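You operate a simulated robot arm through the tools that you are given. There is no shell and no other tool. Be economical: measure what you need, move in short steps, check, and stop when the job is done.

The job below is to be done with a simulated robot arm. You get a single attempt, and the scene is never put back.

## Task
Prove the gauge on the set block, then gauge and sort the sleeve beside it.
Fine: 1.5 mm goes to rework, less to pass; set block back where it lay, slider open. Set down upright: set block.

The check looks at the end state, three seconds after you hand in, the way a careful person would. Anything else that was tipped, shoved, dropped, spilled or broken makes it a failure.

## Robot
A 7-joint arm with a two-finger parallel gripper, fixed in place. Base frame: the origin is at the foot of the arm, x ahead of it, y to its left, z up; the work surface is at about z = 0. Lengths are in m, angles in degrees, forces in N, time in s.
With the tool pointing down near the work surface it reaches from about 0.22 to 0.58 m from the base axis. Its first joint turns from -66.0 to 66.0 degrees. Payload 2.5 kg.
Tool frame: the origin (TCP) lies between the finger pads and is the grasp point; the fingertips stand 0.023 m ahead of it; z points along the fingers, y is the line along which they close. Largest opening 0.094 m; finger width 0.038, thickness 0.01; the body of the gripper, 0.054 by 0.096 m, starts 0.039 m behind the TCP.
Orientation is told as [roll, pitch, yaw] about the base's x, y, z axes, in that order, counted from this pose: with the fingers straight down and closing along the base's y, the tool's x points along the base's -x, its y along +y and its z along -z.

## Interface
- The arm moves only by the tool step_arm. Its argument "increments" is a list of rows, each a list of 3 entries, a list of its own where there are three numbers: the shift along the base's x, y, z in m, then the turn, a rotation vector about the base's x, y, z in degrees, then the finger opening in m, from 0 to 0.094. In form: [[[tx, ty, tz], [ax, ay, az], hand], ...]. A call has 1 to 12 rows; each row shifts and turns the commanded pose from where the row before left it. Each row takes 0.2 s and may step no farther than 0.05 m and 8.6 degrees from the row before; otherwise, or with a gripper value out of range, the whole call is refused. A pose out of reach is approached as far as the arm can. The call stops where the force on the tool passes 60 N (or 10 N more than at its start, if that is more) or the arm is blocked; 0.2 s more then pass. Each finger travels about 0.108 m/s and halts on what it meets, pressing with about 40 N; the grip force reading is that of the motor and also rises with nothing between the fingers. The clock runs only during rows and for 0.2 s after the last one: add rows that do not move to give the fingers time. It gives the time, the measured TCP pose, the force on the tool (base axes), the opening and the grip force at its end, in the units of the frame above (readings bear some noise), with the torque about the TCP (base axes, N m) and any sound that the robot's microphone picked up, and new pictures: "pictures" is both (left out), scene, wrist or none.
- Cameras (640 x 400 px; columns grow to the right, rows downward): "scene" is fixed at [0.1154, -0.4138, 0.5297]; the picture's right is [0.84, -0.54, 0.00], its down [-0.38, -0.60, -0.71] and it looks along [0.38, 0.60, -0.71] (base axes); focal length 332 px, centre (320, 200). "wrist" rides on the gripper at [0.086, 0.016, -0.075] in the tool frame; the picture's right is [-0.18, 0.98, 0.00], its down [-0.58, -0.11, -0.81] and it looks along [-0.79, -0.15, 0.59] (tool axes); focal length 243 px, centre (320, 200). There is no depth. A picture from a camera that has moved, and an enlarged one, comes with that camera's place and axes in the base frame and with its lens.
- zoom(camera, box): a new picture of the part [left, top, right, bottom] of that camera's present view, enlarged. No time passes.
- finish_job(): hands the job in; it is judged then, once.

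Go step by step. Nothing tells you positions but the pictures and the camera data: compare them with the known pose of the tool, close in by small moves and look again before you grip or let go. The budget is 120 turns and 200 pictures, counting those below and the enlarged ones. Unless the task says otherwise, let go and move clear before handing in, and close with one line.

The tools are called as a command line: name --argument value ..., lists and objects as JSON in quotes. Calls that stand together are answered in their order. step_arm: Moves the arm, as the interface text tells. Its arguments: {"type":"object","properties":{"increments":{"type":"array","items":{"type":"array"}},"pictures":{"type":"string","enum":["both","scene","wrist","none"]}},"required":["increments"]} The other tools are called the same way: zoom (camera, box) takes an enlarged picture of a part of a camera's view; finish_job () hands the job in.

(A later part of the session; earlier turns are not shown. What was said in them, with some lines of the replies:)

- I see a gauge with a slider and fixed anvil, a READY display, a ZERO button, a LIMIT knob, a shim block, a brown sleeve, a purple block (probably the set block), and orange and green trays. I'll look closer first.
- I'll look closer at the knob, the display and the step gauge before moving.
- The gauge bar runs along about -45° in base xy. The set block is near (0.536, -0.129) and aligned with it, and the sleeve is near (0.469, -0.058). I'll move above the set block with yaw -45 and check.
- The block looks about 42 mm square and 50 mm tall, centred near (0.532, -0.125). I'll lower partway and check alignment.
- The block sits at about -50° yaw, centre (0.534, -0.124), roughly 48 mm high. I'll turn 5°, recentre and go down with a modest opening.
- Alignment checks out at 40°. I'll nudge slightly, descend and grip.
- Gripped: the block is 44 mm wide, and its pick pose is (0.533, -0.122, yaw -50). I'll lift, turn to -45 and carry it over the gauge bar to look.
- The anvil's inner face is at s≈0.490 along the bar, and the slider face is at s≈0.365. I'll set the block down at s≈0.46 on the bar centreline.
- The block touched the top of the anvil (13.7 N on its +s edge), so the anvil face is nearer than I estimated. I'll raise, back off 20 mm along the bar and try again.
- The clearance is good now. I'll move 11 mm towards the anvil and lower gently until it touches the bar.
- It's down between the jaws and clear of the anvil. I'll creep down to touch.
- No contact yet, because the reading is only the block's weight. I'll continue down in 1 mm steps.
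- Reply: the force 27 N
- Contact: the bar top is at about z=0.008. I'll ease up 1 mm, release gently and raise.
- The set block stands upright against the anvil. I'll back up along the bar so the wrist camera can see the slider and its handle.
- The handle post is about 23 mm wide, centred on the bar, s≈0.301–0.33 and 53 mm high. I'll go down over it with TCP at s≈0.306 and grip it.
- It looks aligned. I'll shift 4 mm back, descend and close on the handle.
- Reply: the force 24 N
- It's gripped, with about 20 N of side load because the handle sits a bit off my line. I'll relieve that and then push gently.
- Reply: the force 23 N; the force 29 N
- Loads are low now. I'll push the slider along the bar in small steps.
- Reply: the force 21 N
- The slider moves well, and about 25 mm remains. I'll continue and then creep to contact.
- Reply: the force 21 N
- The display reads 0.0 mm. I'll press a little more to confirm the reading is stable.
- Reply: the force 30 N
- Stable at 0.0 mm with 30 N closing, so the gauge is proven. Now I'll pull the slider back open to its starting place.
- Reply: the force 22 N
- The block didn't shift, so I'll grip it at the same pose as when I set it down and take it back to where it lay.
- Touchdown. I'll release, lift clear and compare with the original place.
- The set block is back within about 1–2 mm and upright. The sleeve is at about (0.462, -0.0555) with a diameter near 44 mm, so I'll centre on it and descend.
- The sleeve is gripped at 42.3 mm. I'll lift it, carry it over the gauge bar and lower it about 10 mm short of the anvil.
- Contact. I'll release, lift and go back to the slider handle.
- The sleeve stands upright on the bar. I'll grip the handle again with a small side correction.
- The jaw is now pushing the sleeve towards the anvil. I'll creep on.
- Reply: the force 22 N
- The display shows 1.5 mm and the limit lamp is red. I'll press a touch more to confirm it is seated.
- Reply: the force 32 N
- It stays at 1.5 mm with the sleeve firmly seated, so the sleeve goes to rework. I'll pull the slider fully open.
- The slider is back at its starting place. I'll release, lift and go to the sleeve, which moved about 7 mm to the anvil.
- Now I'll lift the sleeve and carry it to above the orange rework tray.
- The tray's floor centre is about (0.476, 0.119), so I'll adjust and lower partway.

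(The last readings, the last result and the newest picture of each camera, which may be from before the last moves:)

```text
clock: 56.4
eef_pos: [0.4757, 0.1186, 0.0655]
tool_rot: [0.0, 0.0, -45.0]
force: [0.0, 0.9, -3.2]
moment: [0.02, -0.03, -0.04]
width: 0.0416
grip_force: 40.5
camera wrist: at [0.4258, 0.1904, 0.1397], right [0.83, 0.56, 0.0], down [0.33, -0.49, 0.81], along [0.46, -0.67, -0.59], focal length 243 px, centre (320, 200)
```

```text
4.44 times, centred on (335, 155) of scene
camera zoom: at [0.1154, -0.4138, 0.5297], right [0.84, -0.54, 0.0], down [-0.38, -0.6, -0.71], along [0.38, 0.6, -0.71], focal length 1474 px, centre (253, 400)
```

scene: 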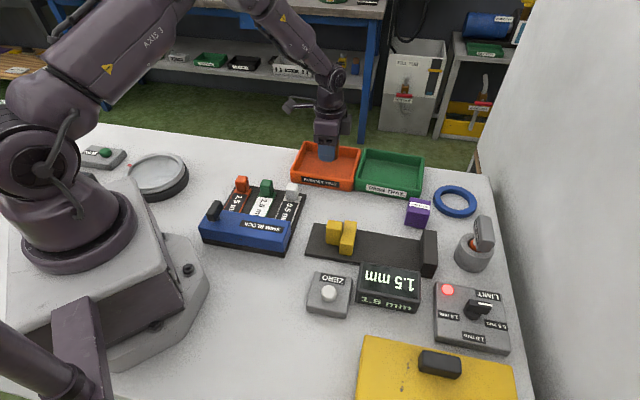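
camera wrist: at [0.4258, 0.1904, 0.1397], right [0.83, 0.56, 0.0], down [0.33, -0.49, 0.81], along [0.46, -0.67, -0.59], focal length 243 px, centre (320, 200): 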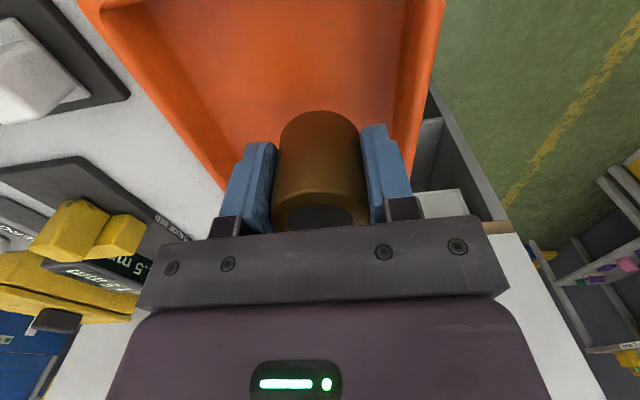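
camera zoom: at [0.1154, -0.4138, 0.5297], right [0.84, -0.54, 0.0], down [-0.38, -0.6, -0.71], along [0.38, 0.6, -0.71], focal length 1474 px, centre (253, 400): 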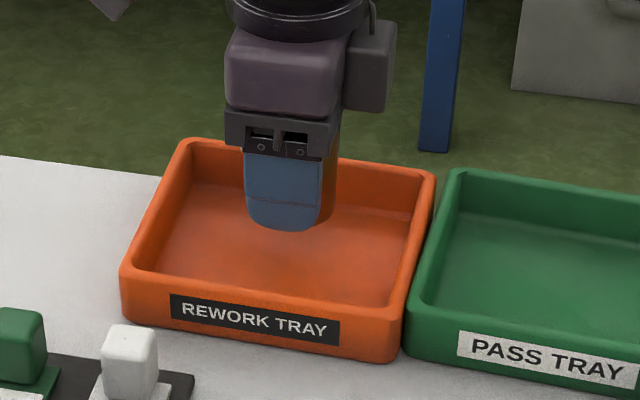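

The wrist view suggests the far wall is closer than the near wall, so I'll shift 10 mm back towards the near side and lower.

step_arm --increments '[[[-0.007, -0.007, 0], [0, 0, 0], 0.03], [[0, 0, -0.022], [0, 0, 0], 0.03], [[0, 0, -0.002], [0, 0, 0], 0.03], [[0, 0, 0], [0, 0, 0], 0.03]]'

zoom --camera "scene" --box '[280, 110, 390, 200]'

```text
clock: 57.4
eef_pos: [0.4681, 0.1117, 0.0434]
tool_rot: [0.0, 0.0, -45.0]
force: [-0.7, 0.9, -2.7]
moment: [-0.04, 0.01, 0.01]
width: 0.0417
grip_force: 40.2
camera wrist: at [0.4179, 0.1836, 0.1179], right [0.83, 0.56, 0.0], down [0.33, -0.49, 0.81], along [0.46, -0.67, -0.59], focal length 243 px, centre (320, 200)
```

scene: 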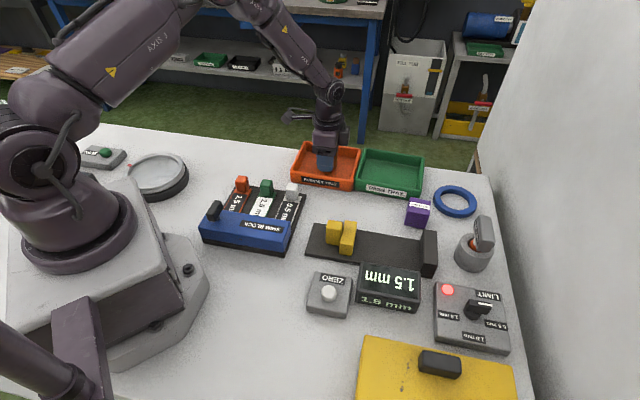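
wrist: 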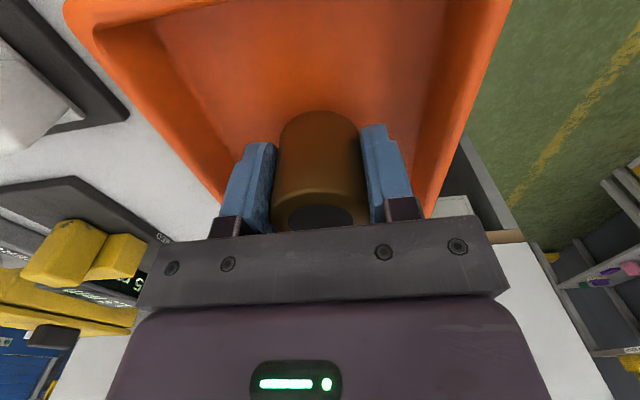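

```text
4.44 times, centred on (335, 155) of scene
camera zoom: at [0.1154, -0.4138, 0.5297], right [0.84, -0.54, 0.0], down [-0.38, -0.6, -0.71], along [0.38, 0.6, -0.71], focal length 1474 px, centre (253, 400)
```

zoom: 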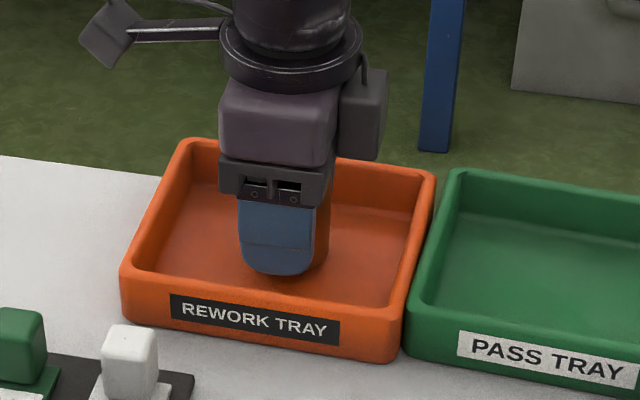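

step_arm --increments '[[[0.003, 0.003, 0], [0, 0, 0], 0.03], [[0, 0, -0.003], [0, 0, 0], 0.03], [[0, 0, -0.001], [0, 0, 0], 0.03], [[0, 0, 0], [0, 0, 0], 0.03]]' --pictures "none"

```text
clock: 58.4
eef_pos: [0.4712, 0.1153, 0.0405]
tool_rot: [0.0, 0.0, -45.0]
force: [-0.2, -0.8, -3.8]
moment: [-0.04, -0.03, 0.04]
width: 0.0414
grip_force: 40.4
```

step_arm --increments '[[[0, 0, -0.001], [0, 0, 0], 0.03], [[0, 0, -0.001], [0, 0, 0], 0.03], [[0, 0, 0], [0, 0, 0], 0.03]]' --pictures "none"

```text
clock: 59.2
eef_pos: [0.4709, 0.1165, 0.0387]
tool_rot: [0.1, 0.0, -45.0]
force: [-0.7, 0.0, -3.1]
moment: [0.02, 0.01, 0.01]
width: 0.0417
grip_force: 40.0
```

step_arm --increments '[[[0, 0, -0.001], [0, 0, 0], 0.03], [[0, 0, -0.001], [0, 0, 0], 0.03], [[0, 0, 0], [0, 0, 0], 0.03]]' --pictures "none"

```text
clock: 60.0
eef_pos: [0.4709, 0.1155, 0.0367]
tool_rot: [0.0, 0.0, -45.0]
force: [-0.1, -0.7, -3.0]
moment: [0.02, -0.01, 0.03]
width: 0.0417
grip_force: 39.9
```

step_arm --increments '[[[0, 0, -0.001], [0, 0, 0], 0.03], [[0, 0, -0.001], [0, 0, 0], 0.03], [[0, 0, 0], [0, 0, 0], 0.03]]' --pictures "none"

```text
clock: 60.8
eef_pos: [0.4706, 0.1143, 0.0351]
tool_rot: [0.0, 0.0, -45.0]
force: [0.9, -0.8, -2.2]
moment: [-0.01, 0.0, -0.03]
width: 0.0416
grip_force: 39.6
```

step_arm --increments '[[[0, 0, -0.001], [0, 0, 0], 0.03], [[0, 0, 0], [0, 0, 0], 0.03]]' --pictures "none"

```text
clock: 61.4
eef_pos: [0.47, 0.1149, 0.0338]
tool_rot: [0.0, 0.0, -45.0]
force: [-2.3, -1.6, 4.6]
moment: [-0.07, 0.1, -0.02]
width: 0.0418
grip_force: 40.3
```

The sleeve touches the tray floor. I'll release and retreat straight up.

step_arm --increments '[[[0, 0, 0], [0, 0, 0], 0.053], [[0, 0, 0], [0, 0, 0], 0.053], [[0, 0, 0.03], [0, 0, 0], 0.053], [[0, 0, 0.045], [0, 0, 0], 0.053], [[0, 0, 0.045], [0, 0, 0], 0.053], [[-0.04, 0, 0.03], [0, 0, 0], 0.06], [[-0.04, 0, 0.02], [0, 0, 0], 0.06], [[-0.04, 0, 0], [0, 0, 0], 0.06]]'

zoom --camera "scene" --box '[280, 130, 480, 260]'

```text
clock: 63.2
eef_pos: [0.3507, 0.1151, 0.2023]
tool_rot: [0.1, 0.0, -44.9]
force: [0.1, 0.0, 0.2]
moment: [0.01, -0.03, 0.02]
width: 0.0599
grip_force: 0.2
camera wrist: at [0.3003, 0.187, 0.2759], right [0.82, 0.57, 0.0], down [0.33, -0.49, 0.81], along [0.46, -0.67, -0.59], focal length 243 px, centre (320, 200)
```

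scene: 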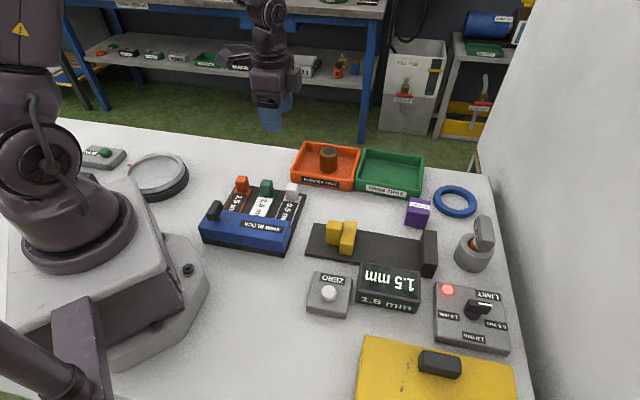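
wrist: 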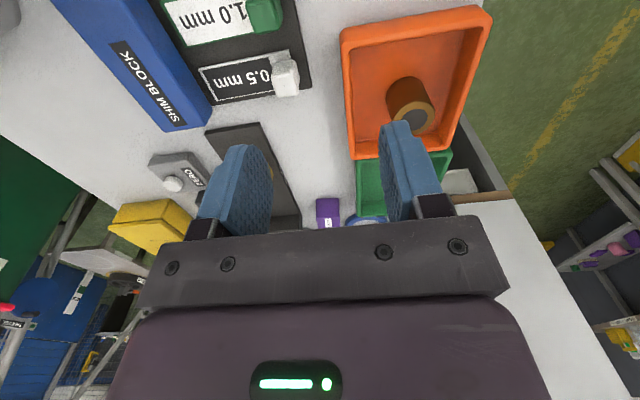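

```text
3.08 times, centred on (380, 195) of scene
camera zoom: at [0.1154, -0.4138, 0.5297], right [0.84, -0.54, 0.0], down [-0.38, -0.6, -0.71], along [0.38, 0.6, -0.71], focal length 1021 px, centre (135, 215)
```

zoom: 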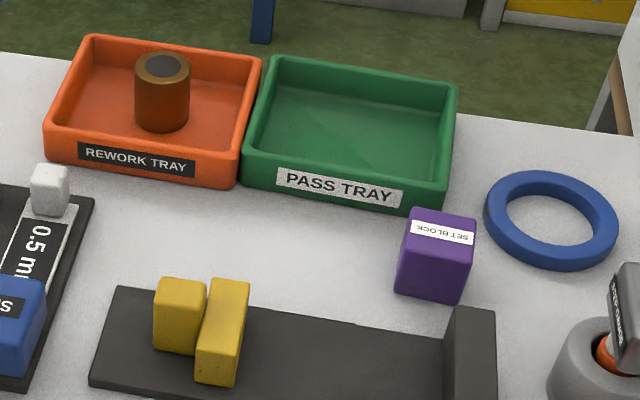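

The sleeve stands in the rework tray, the set block is upright where it lay, and the slider is open. The arm is clear, so I'm handing in.

finish_job

```text
The job is handed in.
```

The gauge read 0.0 mm on the set block and 1.5 mm on the sleeve, so the sleeve is in the rework tray; the set block is upright within about 2 mm of where it lay, and the slider is open.
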